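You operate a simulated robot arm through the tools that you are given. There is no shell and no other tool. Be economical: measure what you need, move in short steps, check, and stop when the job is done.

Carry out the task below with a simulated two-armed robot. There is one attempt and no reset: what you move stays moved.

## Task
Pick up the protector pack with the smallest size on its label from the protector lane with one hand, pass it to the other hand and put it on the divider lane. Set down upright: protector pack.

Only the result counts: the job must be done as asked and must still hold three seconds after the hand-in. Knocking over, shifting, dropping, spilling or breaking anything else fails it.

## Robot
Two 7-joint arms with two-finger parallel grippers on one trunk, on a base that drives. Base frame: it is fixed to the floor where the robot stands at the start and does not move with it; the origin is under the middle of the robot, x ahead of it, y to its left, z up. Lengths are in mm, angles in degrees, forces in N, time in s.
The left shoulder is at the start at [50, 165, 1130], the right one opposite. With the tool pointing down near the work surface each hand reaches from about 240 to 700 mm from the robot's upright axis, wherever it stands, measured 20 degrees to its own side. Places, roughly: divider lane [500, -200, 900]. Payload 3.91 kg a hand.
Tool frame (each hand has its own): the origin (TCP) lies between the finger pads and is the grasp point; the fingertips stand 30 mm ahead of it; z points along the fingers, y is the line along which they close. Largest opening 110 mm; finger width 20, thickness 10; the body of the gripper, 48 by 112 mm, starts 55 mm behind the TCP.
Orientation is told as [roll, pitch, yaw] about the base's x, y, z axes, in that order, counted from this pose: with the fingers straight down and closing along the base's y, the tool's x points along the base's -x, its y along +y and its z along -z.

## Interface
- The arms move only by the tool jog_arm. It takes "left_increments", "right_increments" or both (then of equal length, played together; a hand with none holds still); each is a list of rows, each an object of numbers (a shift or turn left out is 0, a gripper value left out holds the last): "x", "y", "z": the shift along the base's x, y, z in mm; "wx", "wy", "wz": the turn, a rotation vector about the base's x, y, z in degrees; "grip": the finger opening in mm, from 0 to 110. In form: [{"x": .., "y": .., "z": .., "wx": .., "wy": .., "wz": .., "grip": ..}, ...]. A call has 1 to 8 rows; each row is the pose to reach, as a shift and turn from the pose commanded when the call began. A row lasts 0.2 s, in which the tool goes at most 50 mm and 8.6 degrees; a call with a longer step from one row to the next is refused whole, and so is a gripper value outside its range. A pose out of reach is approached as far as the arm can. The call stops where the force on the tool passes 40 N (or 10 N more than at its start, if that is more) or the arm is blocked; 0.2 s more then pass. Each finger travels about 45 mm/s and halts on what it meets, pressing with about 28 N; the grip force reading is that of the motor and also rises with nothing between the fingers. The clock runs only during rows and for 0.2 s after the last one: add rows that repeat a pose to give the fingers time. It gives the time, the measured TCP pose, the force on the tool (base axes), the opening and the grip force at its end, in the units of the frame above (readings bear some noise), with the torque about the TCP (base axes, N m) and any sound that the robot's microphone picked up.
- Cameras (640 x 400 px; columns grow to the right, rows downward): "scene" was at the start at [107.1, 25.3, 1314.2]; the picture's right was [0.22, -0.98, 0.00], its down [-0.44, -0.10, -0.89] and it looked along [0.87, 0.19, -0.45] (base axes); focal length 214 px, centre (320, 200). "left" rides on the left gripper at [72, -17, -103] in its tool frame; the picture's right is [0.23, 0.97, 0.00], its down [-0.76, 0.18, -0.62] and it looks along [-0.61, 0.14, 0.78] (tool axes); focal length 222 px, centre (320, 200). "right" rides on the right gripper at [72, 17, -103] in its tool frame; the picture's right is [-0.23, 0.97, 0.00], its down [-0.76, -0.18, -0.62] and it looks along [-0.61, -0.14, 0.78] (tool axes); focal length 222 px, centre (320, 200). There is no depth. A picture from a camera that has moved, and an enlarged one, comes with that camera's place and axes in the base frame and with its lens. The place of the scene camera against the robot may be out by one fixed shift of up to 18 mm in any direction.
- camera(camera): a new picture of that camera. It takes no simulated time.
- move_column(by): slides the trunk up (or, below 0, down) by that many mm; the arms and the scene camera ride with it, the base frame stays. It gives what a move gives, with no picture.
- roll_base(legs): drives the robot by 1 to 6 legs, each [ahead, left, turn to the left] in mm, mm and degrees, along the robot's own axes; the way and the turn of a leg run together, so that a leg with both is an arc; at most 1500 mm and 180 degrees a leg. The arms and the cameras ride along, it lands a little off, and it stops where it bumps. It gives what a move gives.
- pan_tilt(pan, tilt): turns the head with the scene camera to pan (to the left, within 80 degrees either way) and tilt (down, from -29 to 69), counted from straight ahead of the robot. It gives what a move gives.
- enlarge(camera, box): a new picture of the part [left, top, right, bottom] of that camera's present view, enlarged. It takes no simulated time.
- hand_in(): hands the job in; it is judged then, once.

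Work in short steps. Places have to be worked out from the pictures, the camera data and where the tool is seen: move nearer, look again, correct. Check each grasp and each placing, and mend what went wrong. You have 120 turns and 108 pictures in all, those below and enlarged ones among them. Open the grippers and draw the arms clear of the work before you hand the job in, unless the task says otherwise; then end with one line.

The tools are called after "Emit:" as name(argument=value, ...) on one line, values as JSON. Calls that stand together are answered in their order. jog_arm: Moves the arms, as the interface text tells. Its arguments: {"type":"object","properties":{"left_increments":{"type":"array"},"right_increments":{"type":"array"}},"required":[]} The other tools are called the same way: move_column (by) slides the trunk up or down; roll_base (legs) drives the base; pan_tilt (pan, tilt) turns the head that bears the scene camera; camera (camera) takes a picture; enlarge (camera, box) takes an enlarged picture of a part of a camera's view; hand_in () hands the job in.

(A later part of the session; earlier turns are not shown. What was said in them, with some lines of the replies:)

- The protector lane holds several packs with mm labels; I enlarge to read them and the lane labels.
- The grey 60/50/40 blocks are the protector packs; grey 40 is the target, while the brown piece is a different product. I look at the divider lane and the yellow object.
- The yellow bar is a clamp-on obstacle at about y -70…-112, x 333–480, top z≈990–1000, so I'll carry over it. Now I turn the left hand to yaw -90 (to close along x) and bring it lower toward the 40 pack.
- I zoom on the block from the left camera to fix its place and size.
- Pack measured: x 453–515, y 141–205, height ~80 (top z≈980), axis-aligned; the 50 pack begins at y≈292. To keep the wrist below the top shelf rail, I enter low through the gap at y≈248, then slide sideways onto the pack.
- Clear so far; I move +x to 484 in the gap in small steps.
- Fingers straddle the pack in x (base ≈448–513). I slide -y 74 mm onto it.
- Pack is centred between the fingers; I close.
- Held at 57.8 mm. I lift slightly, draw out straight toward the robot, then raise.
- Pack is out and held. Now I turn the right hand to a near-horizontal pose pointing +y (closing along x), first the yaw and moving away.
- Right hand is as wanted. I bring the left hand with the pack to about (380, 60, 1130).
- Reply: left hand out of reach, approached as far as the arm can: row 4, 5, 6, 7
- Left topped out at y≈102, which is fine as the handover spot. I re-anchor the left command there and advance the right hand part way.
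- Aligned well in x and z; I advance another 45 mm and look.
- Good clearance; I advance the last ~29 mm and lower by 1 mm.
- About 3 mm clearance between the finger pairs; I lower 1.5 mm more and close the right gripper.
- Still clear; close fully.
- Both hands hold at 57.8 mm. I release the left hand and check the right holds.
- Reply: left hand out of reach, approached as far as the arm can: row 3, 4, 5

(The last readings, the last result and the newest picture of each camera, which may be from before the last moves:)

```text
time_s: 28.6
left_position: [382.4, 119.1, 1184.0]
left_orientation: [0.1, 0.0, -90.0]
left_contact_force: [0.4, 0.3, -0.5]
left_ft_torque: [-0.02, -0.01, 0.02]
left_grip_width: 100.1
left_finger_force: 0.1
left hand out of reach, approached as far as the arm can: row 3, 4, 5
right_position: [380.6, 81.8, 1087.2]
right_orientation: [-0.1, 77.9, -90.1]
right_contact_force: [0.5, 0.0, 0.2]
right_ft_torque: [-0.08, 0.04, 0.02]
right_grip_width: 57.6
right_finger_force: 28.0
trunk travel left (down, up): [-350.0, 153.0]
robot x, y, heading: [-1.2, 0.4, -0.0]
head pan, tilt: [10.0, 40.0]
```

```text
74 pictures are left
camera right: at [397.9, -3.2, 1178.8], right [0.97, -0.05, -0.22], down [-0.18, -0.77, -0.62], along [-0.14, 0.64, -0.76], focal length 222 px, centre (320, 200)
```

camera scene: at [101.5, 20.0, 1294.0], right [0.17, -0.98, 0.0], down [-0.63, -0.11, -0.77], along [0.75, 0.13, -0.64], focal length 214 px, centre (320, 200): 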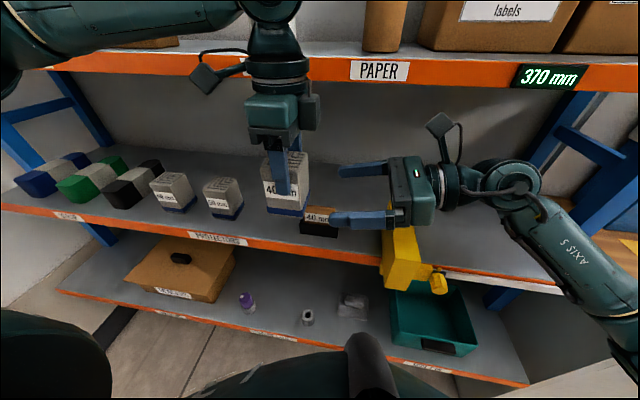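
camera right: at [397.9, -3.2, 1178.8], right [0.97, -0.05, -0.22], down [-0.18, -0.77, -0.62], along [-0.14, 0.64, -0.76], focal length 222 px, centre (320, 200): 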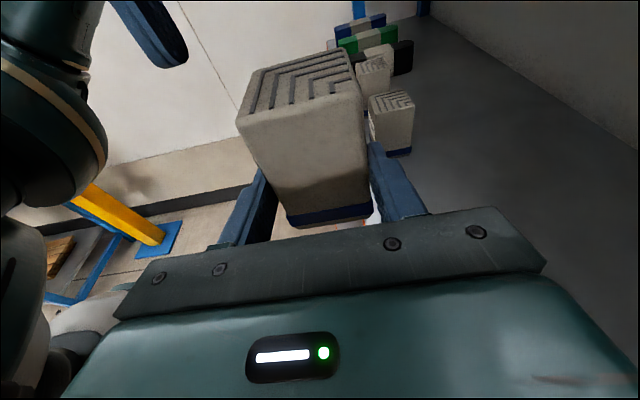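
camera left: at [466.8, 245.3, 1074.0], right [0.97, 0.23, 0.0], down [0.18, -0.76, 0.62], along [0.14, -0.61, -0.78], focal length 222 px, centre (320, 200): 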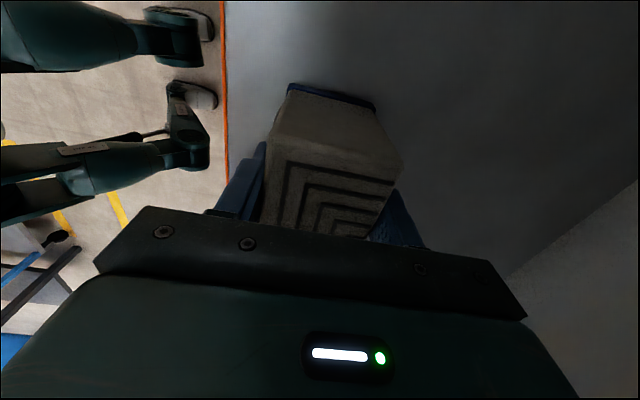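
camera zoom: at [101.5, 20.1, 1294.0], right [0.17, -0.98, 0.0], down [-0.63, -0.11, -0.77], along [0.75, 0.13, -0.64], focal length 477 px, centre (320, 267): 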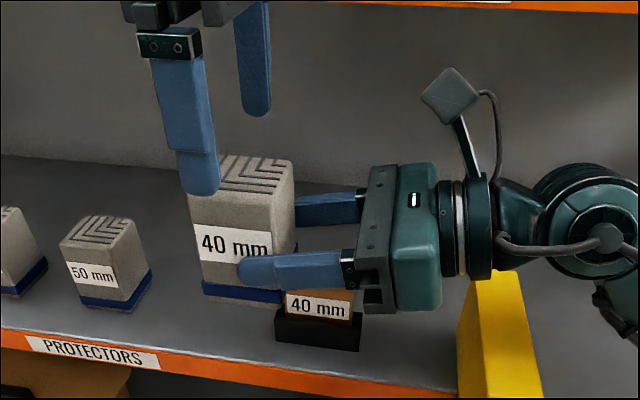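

The right hand holds the pack alone and level. I retract the left hand to +y, then carry the pack to -y above the yellow bar.

Emit:
jog_arm(left_increments=[{"y": 30, "z": 0}, {"y": 70}, {"y": 110}, {"y": 150}, {"y": 180}, {"y": 180}])

Emit:
jog_arm(right_increments=[{"y": -20, "z": 10}, {"y": -55, "z": 15}, {"y": -95, "z": 15}, {"y": -135, "z": 15}, {"y": -175, "z": 15}, {"y": -215, "z": 15}, {"y": -250, "z": 15}, {"y": -250, "z": 15}])

Emit:
jog_arm(right_increments=[{"wz": -7, "y": -10}, {"wz": -14, "y": -20}, {"wz": -21, "y": -35}, {"wz": -28, "y": -50}, {"wz": -30, "y": -55}, {"wz": -30, "y": -55}])

Emit:
pan_tilt(pan=-20, tilt=40)

Emit:
camera(camera="scene")

Emit:
camera(camera="right")

```text
time_s: 30.1
left_position: [382.1, 298.5, 1184.9]
left_orientation: [-0.1, 0.1, -89.9]
left_contact_force: [0.3, -0.4, -0.2]
left_ft_torque: [-0.02, -0.01, 0.0]
left_grip_width: 99.9
left_finger_force: 0.1
right_position: [380.6, 82.4, 1087.0]
right_orientation: [0.0, 78.0, -90.0]
right_contact_force: [0.6, 1.1, -0.6]
right_ft_torque: [-0.1, 0.0, 0.01]
right_grip_width: 58.0
right_finger_force: 27.9
trunk travel left (down, up): [-350.0, 153.0]
robot x, y, heading: [-0.7, 3.6, 0.1]
head pan, tilt: [10.0, 40.0]
```

```text
time_s: 31.9
left_position: [383.5, 298.3, 1184.6]
left_orientation: [0.0, 0.0, -90.1]
left_contact_force: [0.7, -0.8, 0.8]
left_ft_torque: [0.01, -0.03, 0.0]
left_grip_width: 100.1
left_finger_force: 0.1
right_position: [380.2, -169.3, 1099.5]
right_orientation: [0.0, 78.0, -90.1]
right_contact_force: [-0.3, 1.0, -2.3]
right_ft_torque: [-0.05, 0.0, -0.02]
right_grip_width: 57.8
right_finger_force: 28.2
trunk travel left (down, up): [-350.0, 153.0]
robot x, y, heading: [-1.6, 1.2, -0.0]
head pan, tilt: [10.0, 40.0]
```

```text
time_s: 33.2
left_position: [382.8, 299.7, 1184.9]
left_orientation: [0.0, -0.1, -90.0]
left_contact_force: [0.6, 0.2, 0.1]
left_ft_torque: [-0.03, -0.01, 0.04]
left_grip_width: 100.0
left_finger_force: 0.1
right_position: [379.8, -224.1, 1101.3]
right_orientation: [-0.2, 77.9, -120.3]
right_contact_force: [0.9, 0.0, -2.1]
right_ft_torque: [-0.02, 0.06, 0.0]
right_grip_width: 57.7
right_finger_force: 27.8
trunk travel left (down, up): [-350.0, 153.0]
robot x, y, heading: [1.7, 0.2, -0.1]
head pan, tilt: [10.0, 40.0]
```

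```text
time_s: 34.2
left_position: [383.6, 297.2, 1183.8]
left_orientation: [0.0, 0.0, -90.0]
left_contact_force: [0.1, -0.6, -0.2]
left_ft_torque: [0.02, 0.01, 0.0]
left_grip_width: 99.9
left_finger_force: 0.0
right_position: [380.6, -222.9, 1100.8]
right_orientation: [-0.1, 78.0, -120.2]
right_contact_force: [0.4, 0.3, -1.6]
right_ft_torque: [-0.08, 0.08, 0.01]
right_grip_width: 57.6
right_finger_force: 28.3
trunk travel left (down, up): [-350.0, 153.0]
robot x, y, heading: [-2.4, 0.8, -0.0]
head pan, tilt: [-20.0, 40.0]
```

```text
73 pictures are left
camera scene: at [97.8, -23.8, 1294.0], right [-0.34, -0.94, 0.0], down [-0.6, 0.22, -0.77], along [0.72, -0.26, -0.64], focal length 214 px, centre (320, 200)
```

scene: 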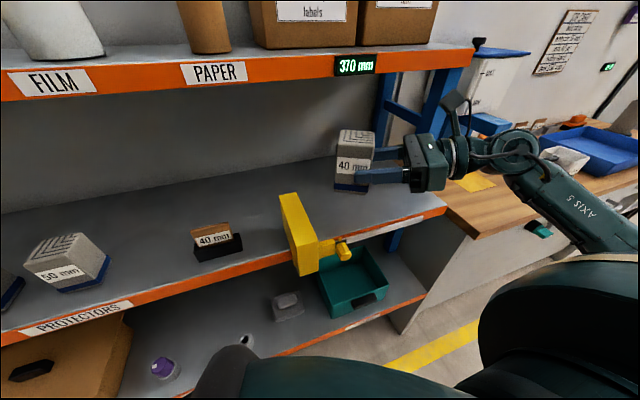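

```text
72 pictures are left
camera right: at [352.7, -305.8, 1192.6], right [0.82, -0.53, -0.22], down [-0.54, -0.58, -0.62], along [0.2, 0.62, -0.76], focal length 222 px, centre (320, 200)
```

right: 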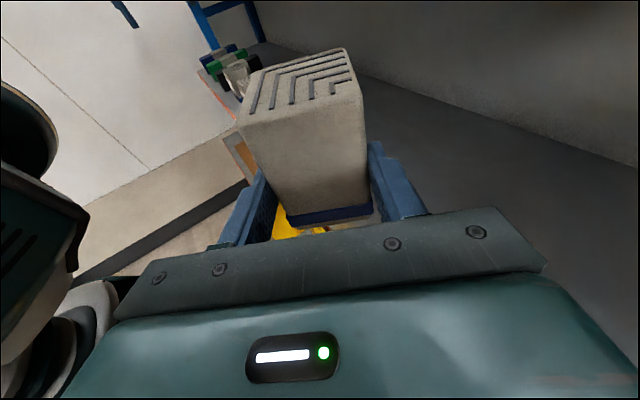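

Pack held at about (394,-200). I move +x 96 and partially lower, then look.

Emit:
jog_arm(right_increments=[{"x": 30}, {"x": 60}, {"x": 96}, {"x": 96, "z": -35}, {"x": 96, "z": -70}, {"x": 96, "z": -100}, {"x": 96, "z": -100}])

Emit:
camera(camera="scene")

Emit:
camera(camera="right")

```text
time_s: 35.8
left_position: [381.7, 297.3, 1185.1]
left_orientation: [0.0, 0.0, -90.0]
left_contact_force: [0.7, 1.1, -0.5]
left_ft_torque: [-0.01, 0.01, -0.01]
left_grip_width: 100.1
left_finger_force: 0.0
right_position: [474.7, -220.9, 1003.5]
right_orientation: [0.0, 78.0, -120.0]
right_contact_force: [0.2, 0.5, -2.5]
right_ft_torque: [-0.07, 0.03, 0.02]
right_grip_width: 57.9
right_finger_force: 27.8
trunk travel left (down, up): [-350.0, 153.0]
robot x, y, heading: [-1.7, 2.3, -0.0]
head pan, tilt: [-20.0, 40.0]
```

```text
71 pictures are left
camera scene: at [97.7, -23.8, 1294.0], right [-0.34, -0.94, 0.0], down [-0.6, 0.22, -0.77], along [0.72, -0.26, -0.64], focal length 214 px, centre (320, 200)
```

scene: 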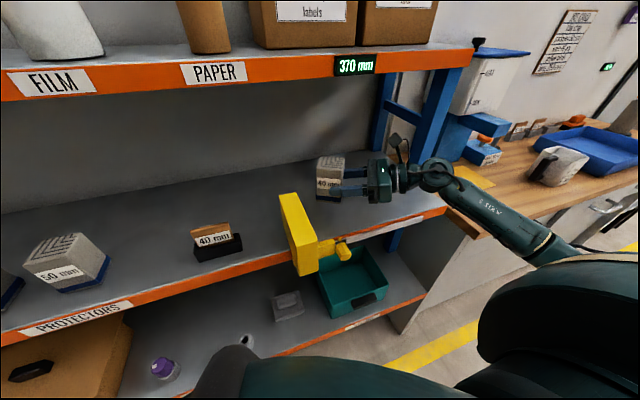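

```text
70 pictures are left
camera right: at [446.9, -303.8, 1094.9], right [0.82, -0.53, -0.22], down [-0.54, -0.58, -0.62], along [0.2, 0.62, -0.76], focal length 222 px, centre (320, 200)
```

right: 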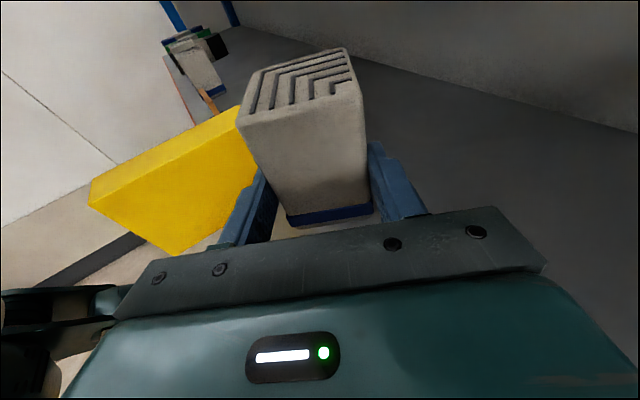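

Clear of the yellow bar and posts. Bottom is ~74 mm above the shelf; I lower 66, then creep.

Emit:
jog_arm(right_increments=[{"z": -20}, {"z": -40}, {"z": -58}, {"z": -66}, {"z": -66}])

Emit:
enlarge(camera="scene", box=[260, 130, 460, 280])

```text
time_s: 37.0
left_position: [380.9, 298.0, 1184.0]
left_orientation: [0.1, -0.2, -90.0]
left_contact_force: [0.9, 0.7, 0.2]
left_ft_torque: [0.0, 0.0, 0.0]
left_grip_width: 99.6
left_finger_force: 0.1
right_position: [475.8, -220.1, 942.2]
right_orientation: [1.8, 78.4, -118.3]
right_contact_force: [0.6, -1.0, 27.3]
right_ft_torque: [0.49, 0.07, 0.01]
right_grip_width: 57.4
right_finger_force: 27.9
trunk travel left (down, up): [-350.0, 153.0]
robot x, y, heading: [-0.4, -0.1, 0.0]
head pan, tilt: [-20.0, 40.0]
```

```text
2.67 times, centred on (360, 205) of scene
camera zoom: at [95.6, -23.0, 1294.6], right [-0.34, -0.94, 0.0], down [-0.6, 0.22, -0.77], along [0.72, -0.26, -0.64], focal length 572 px, centre (213, 187)
```

zoom: 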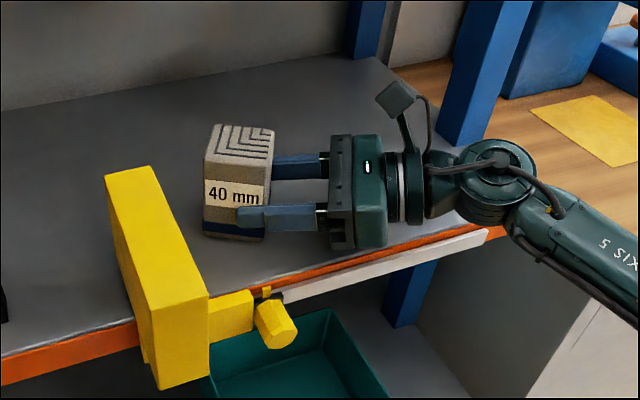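

Contact of 27 N shows ~5 mm earlier than expected, with the force line under the pack. I look from the right camera.

Emit:
enlarge(camera="right", box=[160, 30, 480, 240])

Emit:
enlarge(camera="scene", box=[310, 160, 400, 230])

```text
1.90 times, centred on (320, 135) of right
camera zoom: at [446.7, -303.9, 1033.3], right [0.82, -0.53, -0.22], down [-0.53, -0.57, -0.62], along [0.21, 0.63, -0.75], focal length 423 px, centre (320, 324)
```

zoom: 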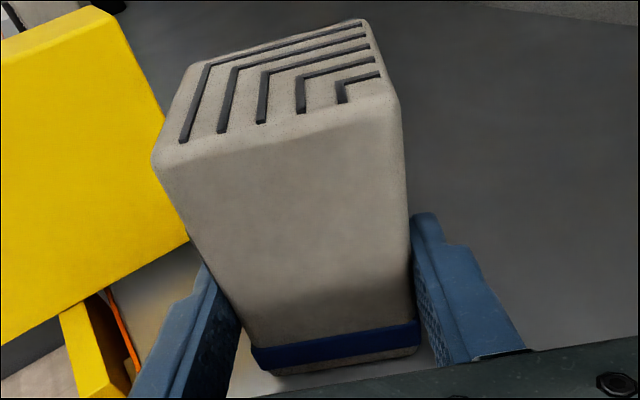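

```text
5.71 times, centred on (355, 195) of scene
camera zoom: at [95.6, -23.0, 1294.6], right [-0.34, -0.94, 0.0], down [-0.6, 0.22, -0.77], along [0.72, -0.26, -0.64], focal length 1226 px, centre (120, 229)
```

zoom: 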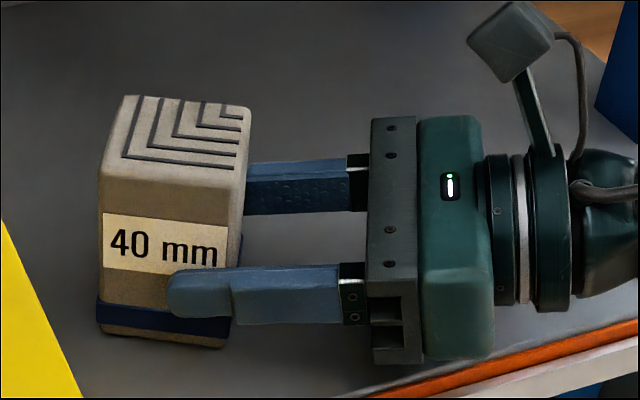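

The geometry suggests the pack's base is resting. I raise in small steps to find where contact force vanishes.

Emit:
jog_arm(right_increments=[{"z": 4}, {"z": 4}])

Emit:
jog_arm(right_increments=[{"z": 4}, {"z": 4}])

Emit:
enlarge(camera="right", box=[260, 170, 420, 240])

```text
time_s: 37.6
left_position: [381.7, 298.9, 1184.8]
left_orientation: [0.2, -0.1, -90.0]
left_contact_force: [0.4, 0.4, 0.3]
left_ft_torque: [0.0, -0.05, 0.02]
left_grip_width: 99.8
left_finger_force: 0.1
right_position: [476.3, -220.5, 941.7]
right_orientation: [0.8, 78.1, -119.3]
right_contact_force: [7.4, 4.0, 18.6]
right_ft_torque: [0.63, -0.42, -0.16]
right_grip_width: 57.4
right_finger_force: 28.0
trunk travel left (down, up): [-350.0, 153.0]
robot x, y, heading: [-5.4, 2.9, 0.2]
head pan, tilt: [-20.0, 40.0]
```

```text
time_s: 38.2
left_position: [382.8, 298.5, 1184.1]
left_orientation: [0.0, 0.0, -90.0]
left_contact_force: [0.2, 0.0, 0.3]
left_ft_torque: [-0.01, 0.0, 0.0]
left_grip_width: 99.9
left_finger_force: 0.1
right_position: [475.2, -222.8, 941.8]
right_orientation: [-0.6, 77.8, -120.6]
right_contact_force: [0.8, 2.0, 2.2]
right_ft_torque: [0.24, -0.25, 0.07]
right_grip_width: 57.9
right_finger_force: 27.5
trunk travel left (down, up): [-350.0, 153.0]
robot x, y, heading: [-1.2, -3.0, -0.1]
head pan, tilt: [-20.0, 40.0]
```

```text
4.00 times, centred on (340, 205) of right
camera zoom: at [447.7, -304.3, 1034.0], right [0.82, -0.53, -0.22], down [-0.54, -0.58, -0.61], along [0.19, 0.62, -0.76], focal length 888 px, centre (240, 180)
```

zoom: 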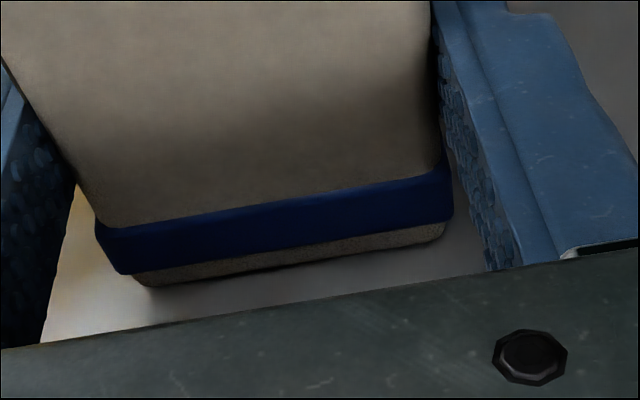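

Rest contact is at TCP z≈941.8, ~12 mm higher than expected. Before releasing, I move the left hand to view the pack base from the +y side.

Emit:
jog_arm(left_increments=[{"y": -40}, {"y": -80}, {"y": -120}, {"y": -160}, {"y": -165}, {"y": -165}])

Emit:
camera(camera="left")

```text
time_s: 39.6
left_position: [384.4, 133.2, 1183.9]
left_orientation: [-0.1, 0.0, -89.8]
left_contact_force: [-0.3, -0.7, -1.1]
left_ft_torque: [-0.02, 0.01, -0.05]
left_grip_width: 100.2
left_finger_force: 0.0
right_position: [477.6, -222.3, 943.3]
right_orientation: [0.0, 78.0, -120.1]
right_contact_force: [0.4, 0.0, -2.3]
right_ft_torque: [-0.07, 0.05, -0.01]
right_grip_width: 57.8
right_finger_force: 27.7
trunk travel left (down, up): [-350.0, 153.0]
robot x, y, heading: [1.0, 1.7, 0.3]
head pan, tilt: [-20.0, 40.0]
```

```text
65 pictures are left
camera left: at [366.3, 204.5, 1287.4], right [0.97, 0.23, 0.0], down [0.18, -0.76, 0.62], along [0.14, -0.61, -0.78], focal length 222 px, centre (320, 200)
```

left: 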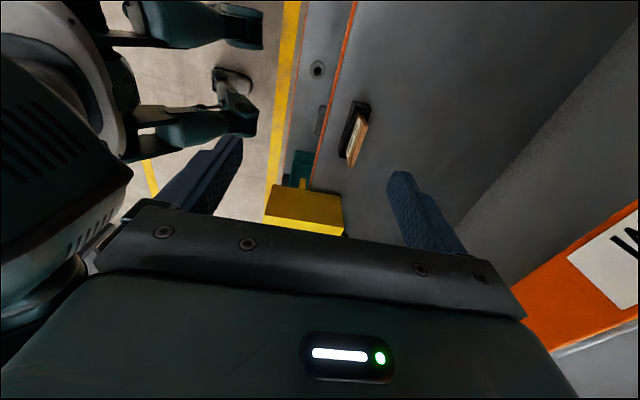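

Now the pack hangs free just above contact (−2.3 N = weight). I tilt the head to look at the base more closely.

Emit:
pan_tilt(pan=-27, tilt=42)

Emit:
enlarge(camera="scene", box=[280, 150, 380, 215])

```text
time_s: 40.3
left_position: [384.5, 132.9, 1184.0]
left_orientation: [0.0, 0.0, -90.0]
left_contact_force: [0.4, 0.1, -0.6]
left_ft_torque: [-0.02, 0.02, 0.0]
left_grip_width: 100.0
left_finger_force: 0.1
right_position: [476.7, -222.3, 944.4]
right_orientation: [-0.2, 78.0, -120.1]
right_contact_force: [-0.7, 0.0, -2.0]
right_ft_torque: [-0.07, 0.03, 0.03]
right_grip_width: 57.8
right_finger_force: 27.8
trunk travel left (down, up): [-350.0, 153.0]
robot x, y, heading: [-3.7, 1.3, -0.0]
head pan, tilt: [-27.0, 42.0]
```

```text
6.15 times, centred on (330, 182) of scene
camera zoom: at [92.4, -32.7, 1291.0], right [-0.45, -0.89, 0.0], down [-0.6, 0.3, -0.74], along [0.66, -0.34, -0.67], focal length 1320 px, centre (258, 308)
```

zoom: 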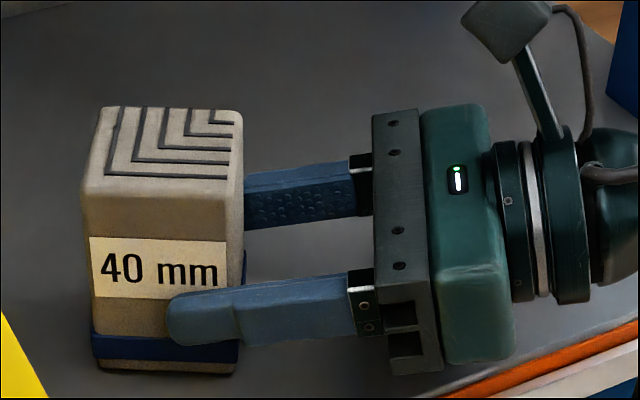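

The pack looks upright and right at the surface. I lower gently by 3.5 mm to contact.

Emit:
jog_arm(right_increments=[{"z": -1.5}, {"z": -2.5}, {"z": -3.5}, {"z": -3.5}, {"z": -3.5}, {"z": -3.5}])

Emit:
jog_arm(right_increments=[{"z": 0}, {"z": 0}, {"z": 0}])

```text
time_s: 41.7
left_position: [383.6, 133.0, 1184.3]
left_orientation: [0.1, 0.1, -90.1]
left_contact_force: [-0.5, -0.2, 0.0]
left_ft_torque: [-0.01, 0.0, 0.01]
left_grip_width: 100.0
left_finger_force: 0.1
right_position: [477.2, -221.7, 941.9]
right_orientation: [0.5, 78.1, -119.6]
right_contact_force: [1.3, 1.2, 11.0]
right_ft_torque: [0.21, 0.22, -0.05]
right_grip_width: 58.0
right_finger_force: 28.0
trunk travel left (down, up): [-350.0, 153.0]
robot x, y, heading: [3.5, -0.3, -0.0]
head pan, tilt: [-27.0, 42.0]
```

```text
time_s: 42.5
left_position: [382.1, 134.0, 1184.5]
left_orientation: [0.2, -0.1, -90.0]
left_contact_force: [-0.1, 0.6, 0.6]
left_ft_torque: [0.0, -0.01, 0.01]
left_grip_width: 99.9
left_finger_force: 0.1
right_position: [476.4, -221.4, 941.4]
right_orientation: [0.6, 78.1, -119.4]
right_contact_force: [4.2, 1.4, 17.2]
right_ft_torque: [0.25, 0.19, -0.08]
right_grip_width: 57.2
right_finger_force: 28.1
trunk travel left (down, up): [-350.0, 153.0]
robot x, y, heading: [2.8, -1.8, 0.1]
head pan, tilt: [-27.0, 42.0]
```

The pressure centre sits toward the front corner, which hints the pack touches something small or is tilted. I raise 70 mm and inspect the shelf below.

Emit:
jog_arm(right_increments=[{"z": 20}, {"z": 45}, {"z": 73}, {"z": 73}])

Emit:
camera(camera="right")

Emit:
enlarge(camera="scene", box=[240, 120, 400, 230])

```text
time_s: 43.5
left_position: [383.6, 132.2, 1184.7]
left_orientation: [-0.1, 0.1, -90.0]
left_contact_force: [0.1, 0.0, -0.4]
left_ft_torque: [0.03, -0.02, 0.01]
left_grip_width: 100.0
left_finger_force: 0.2
right_position: [476.6, -222.9, 1013.4]
right_orientation: [-0.4, 78.0, -120.3]
right_contact_force: [0.7, 0.0, -2.7]
right_ft_torque: [-0.09, 0.03, -0.02]
right_grip_width: 57.6
right_finger_force: 27.9
trunk travel left (down, up): [-350.0, 153.0]
robot x, y, heading: [-0.5, -1.8, 0.1]
head pan, tilt: [-27.0, 42.0]
```

```text
63 pictures are left
camera right: at [448.6, -305.3, 1103.8], right [0.82, -0.53, -0.22], down [-0.54, -0.58, -0.61], along [0.2, 0.62, -0.76], focal length 222 px, centre (320, 200)
```

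right: 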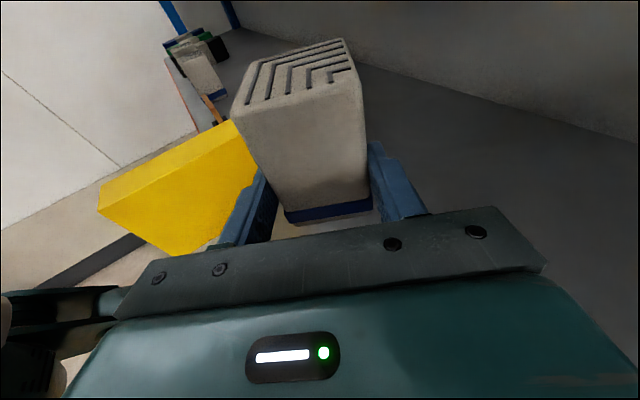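

```text
3.64 times, centred on (320, 175) of scene
camera zoom: at [92.4, -32.8, 1291.0], right [-0.45, -0.89, 0.0], down [-0.6, 0.3, -0.74], along [0.66, -0.34, -0.67], focal length 780 px, centre (320, 291)
```

zoom: 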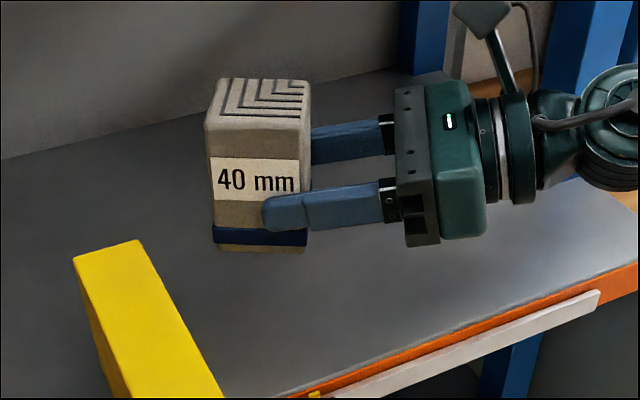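

The shelf is clean; re-estimating finger-to-base distance from the zoom gives ~38–42 mm below the TCP, so TCP z≈942 is simply resting on the 900 surface. I lower again to light contact.

Emit:
jog_arm(right_increments=[{"z": -30}, {"z": -55}, {"z": -68}, {"z": -71.5}, {"z": -72.5}, {"z": -72.5}, {"z": -72.5}, {"z": -72.5}])

Emit:
enlarge(camera="scene", box=[280, 150, 380, 215])

Emit:
enlarge(camera="right", box=[160, 30, 480, 240])

```text
time_s: 45.3
left_position: [383.0, 132.7, 1184.1]
left_orientation: [0.1, 0.1, -90.1]
left_contact_force: [-0.4, 0.5, -0.1]
left_ft_torque: [0.0, 0.01, 0.02]
left_grip_width: 100.1
left_finger_force: 0.0
right_position: [475.2, -222.1, 941.0]
right_orientation: [0.7, 78.2, -119.5]
right_contact_force: [1.4, -4.3, 12.4]
right_ft_torque: [-0.01, 0.23, 0.03]
right_grip_width: 57.7
right_finger_force: 28.3
trunk travel left (down, up): [-350.0, 153.0]
robot x, y, heading: [-1.3, -3.2, -0.1]
head pan, tilt: [-27.0, 42.0]
```

```text
6.15 times, centred on (330, 182) of scene
camera zoom: at [91.5, -32.6, 1291.3], right [-0.45, -0.89, 0.0], down [-0.6, 0.3, -0.74], along [0.66, -0.34, -0.67], focal length 1320 px, centre (258, 308)
```

zoom: 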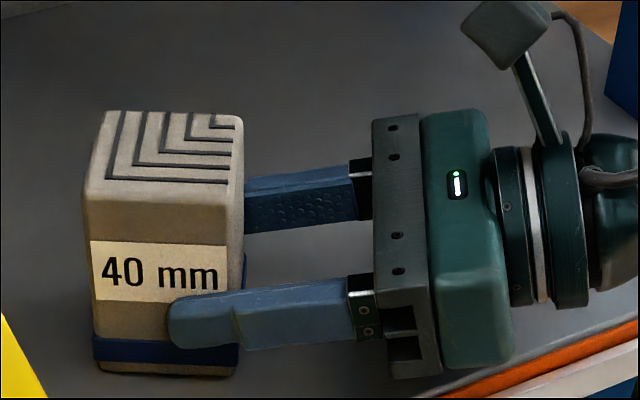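

```text
1.90 times, centred on (320, 135) of right
camera zoom: at [447.9, -305.4, 1033.1], right [0.82, -0.53, -0.22], down [-0.54, -0.57, -0.62], along [0.2, 0.62, -0.75], focal length 423 px, centre (320, 324)
```

zoom: 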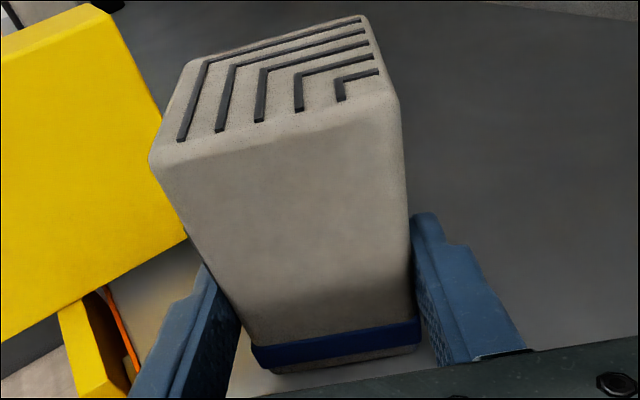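

In contact and upright. I ease 1 mm, then open the fingers.

Emit:
jog_arm(right_increments=[{"z": 1}, {"z": 1}, {"z": 1, "grip": 66}, {"z": 1, "grip": 75}, {"z": 1, "grip": 90}, {"z": 1, "grip": 100}, {"z": 1, "grip": 100}])

Emit:
enlarge(camera="scene", box=[280, 150, 380, 215])

Emit:
enlarge(camera="right", box=[160, 30, 480, 240])

```text
time_s: 46.9
left_position: [383.5, 133.1, 1184.7]
left_orientation: [-0.1, 0.0, -90.1]
left_contact_force: [0.1, -0.7, 0.0]
left_ft_torque: [0.0, -0.02, -0.01]
left_grip_width: 100.0
left_finger_force: 0.0
right_position: [476.1, -223.2, 941.2]
right_orientation: [0.0, 78.0, -120.1]
right_contact_force: [-0.1, 0.5, 0.5]
right_ft_torque: [-0.03, 0.01, -0.01]
right_grip_width: 100.0
right_finger_force: 0.0
trunk travel left (down, up): [-350.0, 153.0]
robot x, y, heading: [2.8, 1.5, 0.3]
head pan, tilt: [-27.0, 42.0]
```

```text
6.15 times, centred on (330, 182) of scene
camera zoom: at [92.2, -32.7, 1291.1], right [-0.45, -0.89, 0.0], down [-0.6, 0.3, -0.74], along [0.66, -0.34, -0.67], focal length 1320 px, centre (258, 308)
```

zoom: 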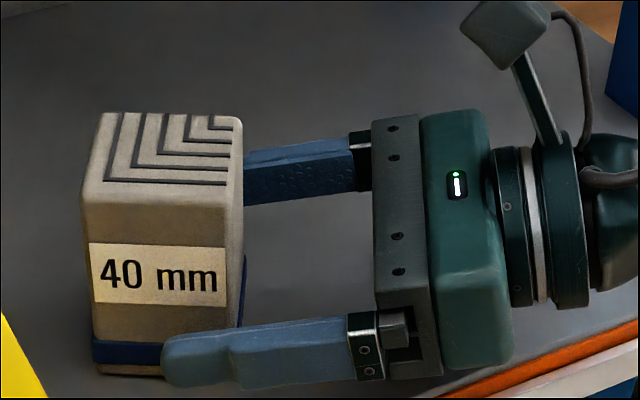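

```text
1.90 times, centred on (320, 135) of right
camera zoom: at [447.9, -304.9, 1033.0], right [0.82, -0.53, -0.22], down [-0.54, -0.58, -0.62], along [0.2, 0.62, -0.76], focal length 423 px, centre (320, 324)
```

zoom: 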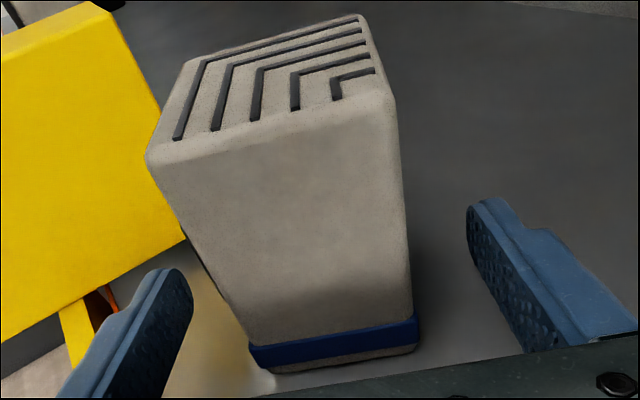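

Pack stands on its own, upright. I withdraw the right hand back along its axis, rising slightly.

Emit:
jog_arm(right_increments=[{"x": -10, "y": -17, "z": 3}, {"x": -25, "y": -35, "z": 8}, {"x": -42, "y": -55, "z": 20}, {"x": -65, "y": -70, "z": 50}, {"x": -90, "y": -80, "z": 85}, {"x": -110, "y": -80, "z": 120}, {"x": -120, "y": -80, "z": 140}, {"x": -120, "y": -80, "z": 140}])

Emit:
jog_arm(left_increments=[{"y": 40}, {"y": 80}, {"y": 120}, {"y": 160}, {"y": 165}])

Emit:
pan_tilt(pan=-10, tilt=40)

Emit:
camera(camera="scene")

Emit:
enlarge(camera="scene", box=[300, 130, 460, 240])

```text
time_s: 48.7
left_position: [383.9, 133.5, 1185.4]
left_orientation: [0.0, 0.0, -89.9]
left_contact_force: [-0.4, -0.2, 0.4]
left_ft_torque: [-0.08, 0.0, -0.01]
left_grip_width: 99.7
left_finger_force: 0.1
right_position: [355.3, -300.8, 1082.2]
right_orientation: [0.0, 78.0, -120.1]
right_contact_force: [0.6, -0.6, -0.6]
right_ft_torque: [-0.01, -0.03, -0.01]
right_grip_width: 100.0
right_finger_force: 0.0
trunk travel left (down, up): [-350.0, 153.0]
robot x, y, heading: [0.8, 0.0, -0.0]
head pan, tilt: [-27.0, 42.0]
```

```text
time_s: 49.9
left_position: [382.7, 296.9, 1184.7]
left_orientation: [0.0, -0.1, -90.0]
left_contact_force: [0.0, 0.1, 0.0]
left_ft_torque: [-0.02, 0.0, 0.04]
left_grip_width: 100.1
left_finger_force: 0.0
right_position: [356.9, -300.7, 1082.3]
right_orientation: [0.0, 78.0, -120.2]
right_contact_force: [0.2, 0.2, -0.7]
right_ft_torque: [0.0, -0.01, 0.01]
right_grip_width: 99.9
right_finger_force: 0.0
trunk travel left (down, up): [-350.0, 153.0]
robot x, y, heading: [-0.1, -2.2, -0.1]
head pan, tilt: [-27.0, 42.0]
```

```text
time_s: 50.7
left_position: [383.0, 297.1, 1184.1]
left_orientation: [0.0, 0.0, -90.0]
left_contact_force: [0.1, -0.1, -0.4]
left_ft_torque: [-0.01, 0.01, 0.01]
left_grip_width: 100.0
left_finger_force: 0.0
right_position: [355.9, -299.3, 1081.1]
right_orientation: [0.0, 78.1, -120.1]
right_contact_force: [-0.7, 0.6, 0.0]
right_ft_torque: [0.0, -0.01, 0.01]
right_grip_width: 100.3
right_finger_force: 0.1
trunk travel left (down, up): [-350.0, 153.0]
robot x, y, heading: [-1.2, -2.9, -0.5]
head pan, tilt: [-10.0, 40.0]
```

```text
57 pictures are left
camera scene: at [101.4, -9.5, 1294.0], right [-0.17, -0.98, 0.0], down [-0.63, 0.11, -0.77], along [0.75, -0.13, -0.64], focal length 214 px, centre (320, 200)
```

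scene: 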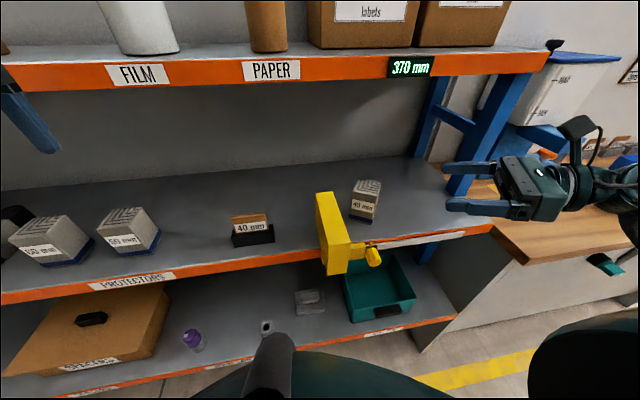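

```text
3.64 times, centred on (380, 185) of scene
camera zoom: at [101.4, -9.5, 1294.0], right [-0.17, -0.98, 0.0], down [-0.63, 0.11, -0.77], along [0.75, -0.13, -0.64], focal length 780 px, centre (102, 254)
```

zoom: 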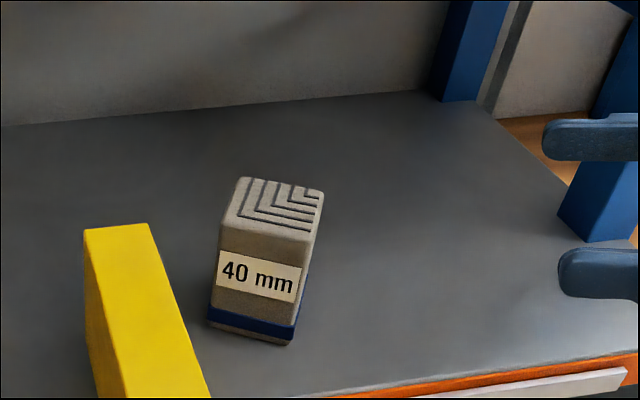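

The 40 mm pack stands upright on the divider lane, the other items look undisturbed, and both hands are open and clear. I hand in.

Emit:
hand_in()

```text
The job is handed in.
```

The grey 40 mm protector pack was picked by the left hand, passed in the air to the right hand, and is standing upright on the divider lane; the job is handed in, with no verdict returned.
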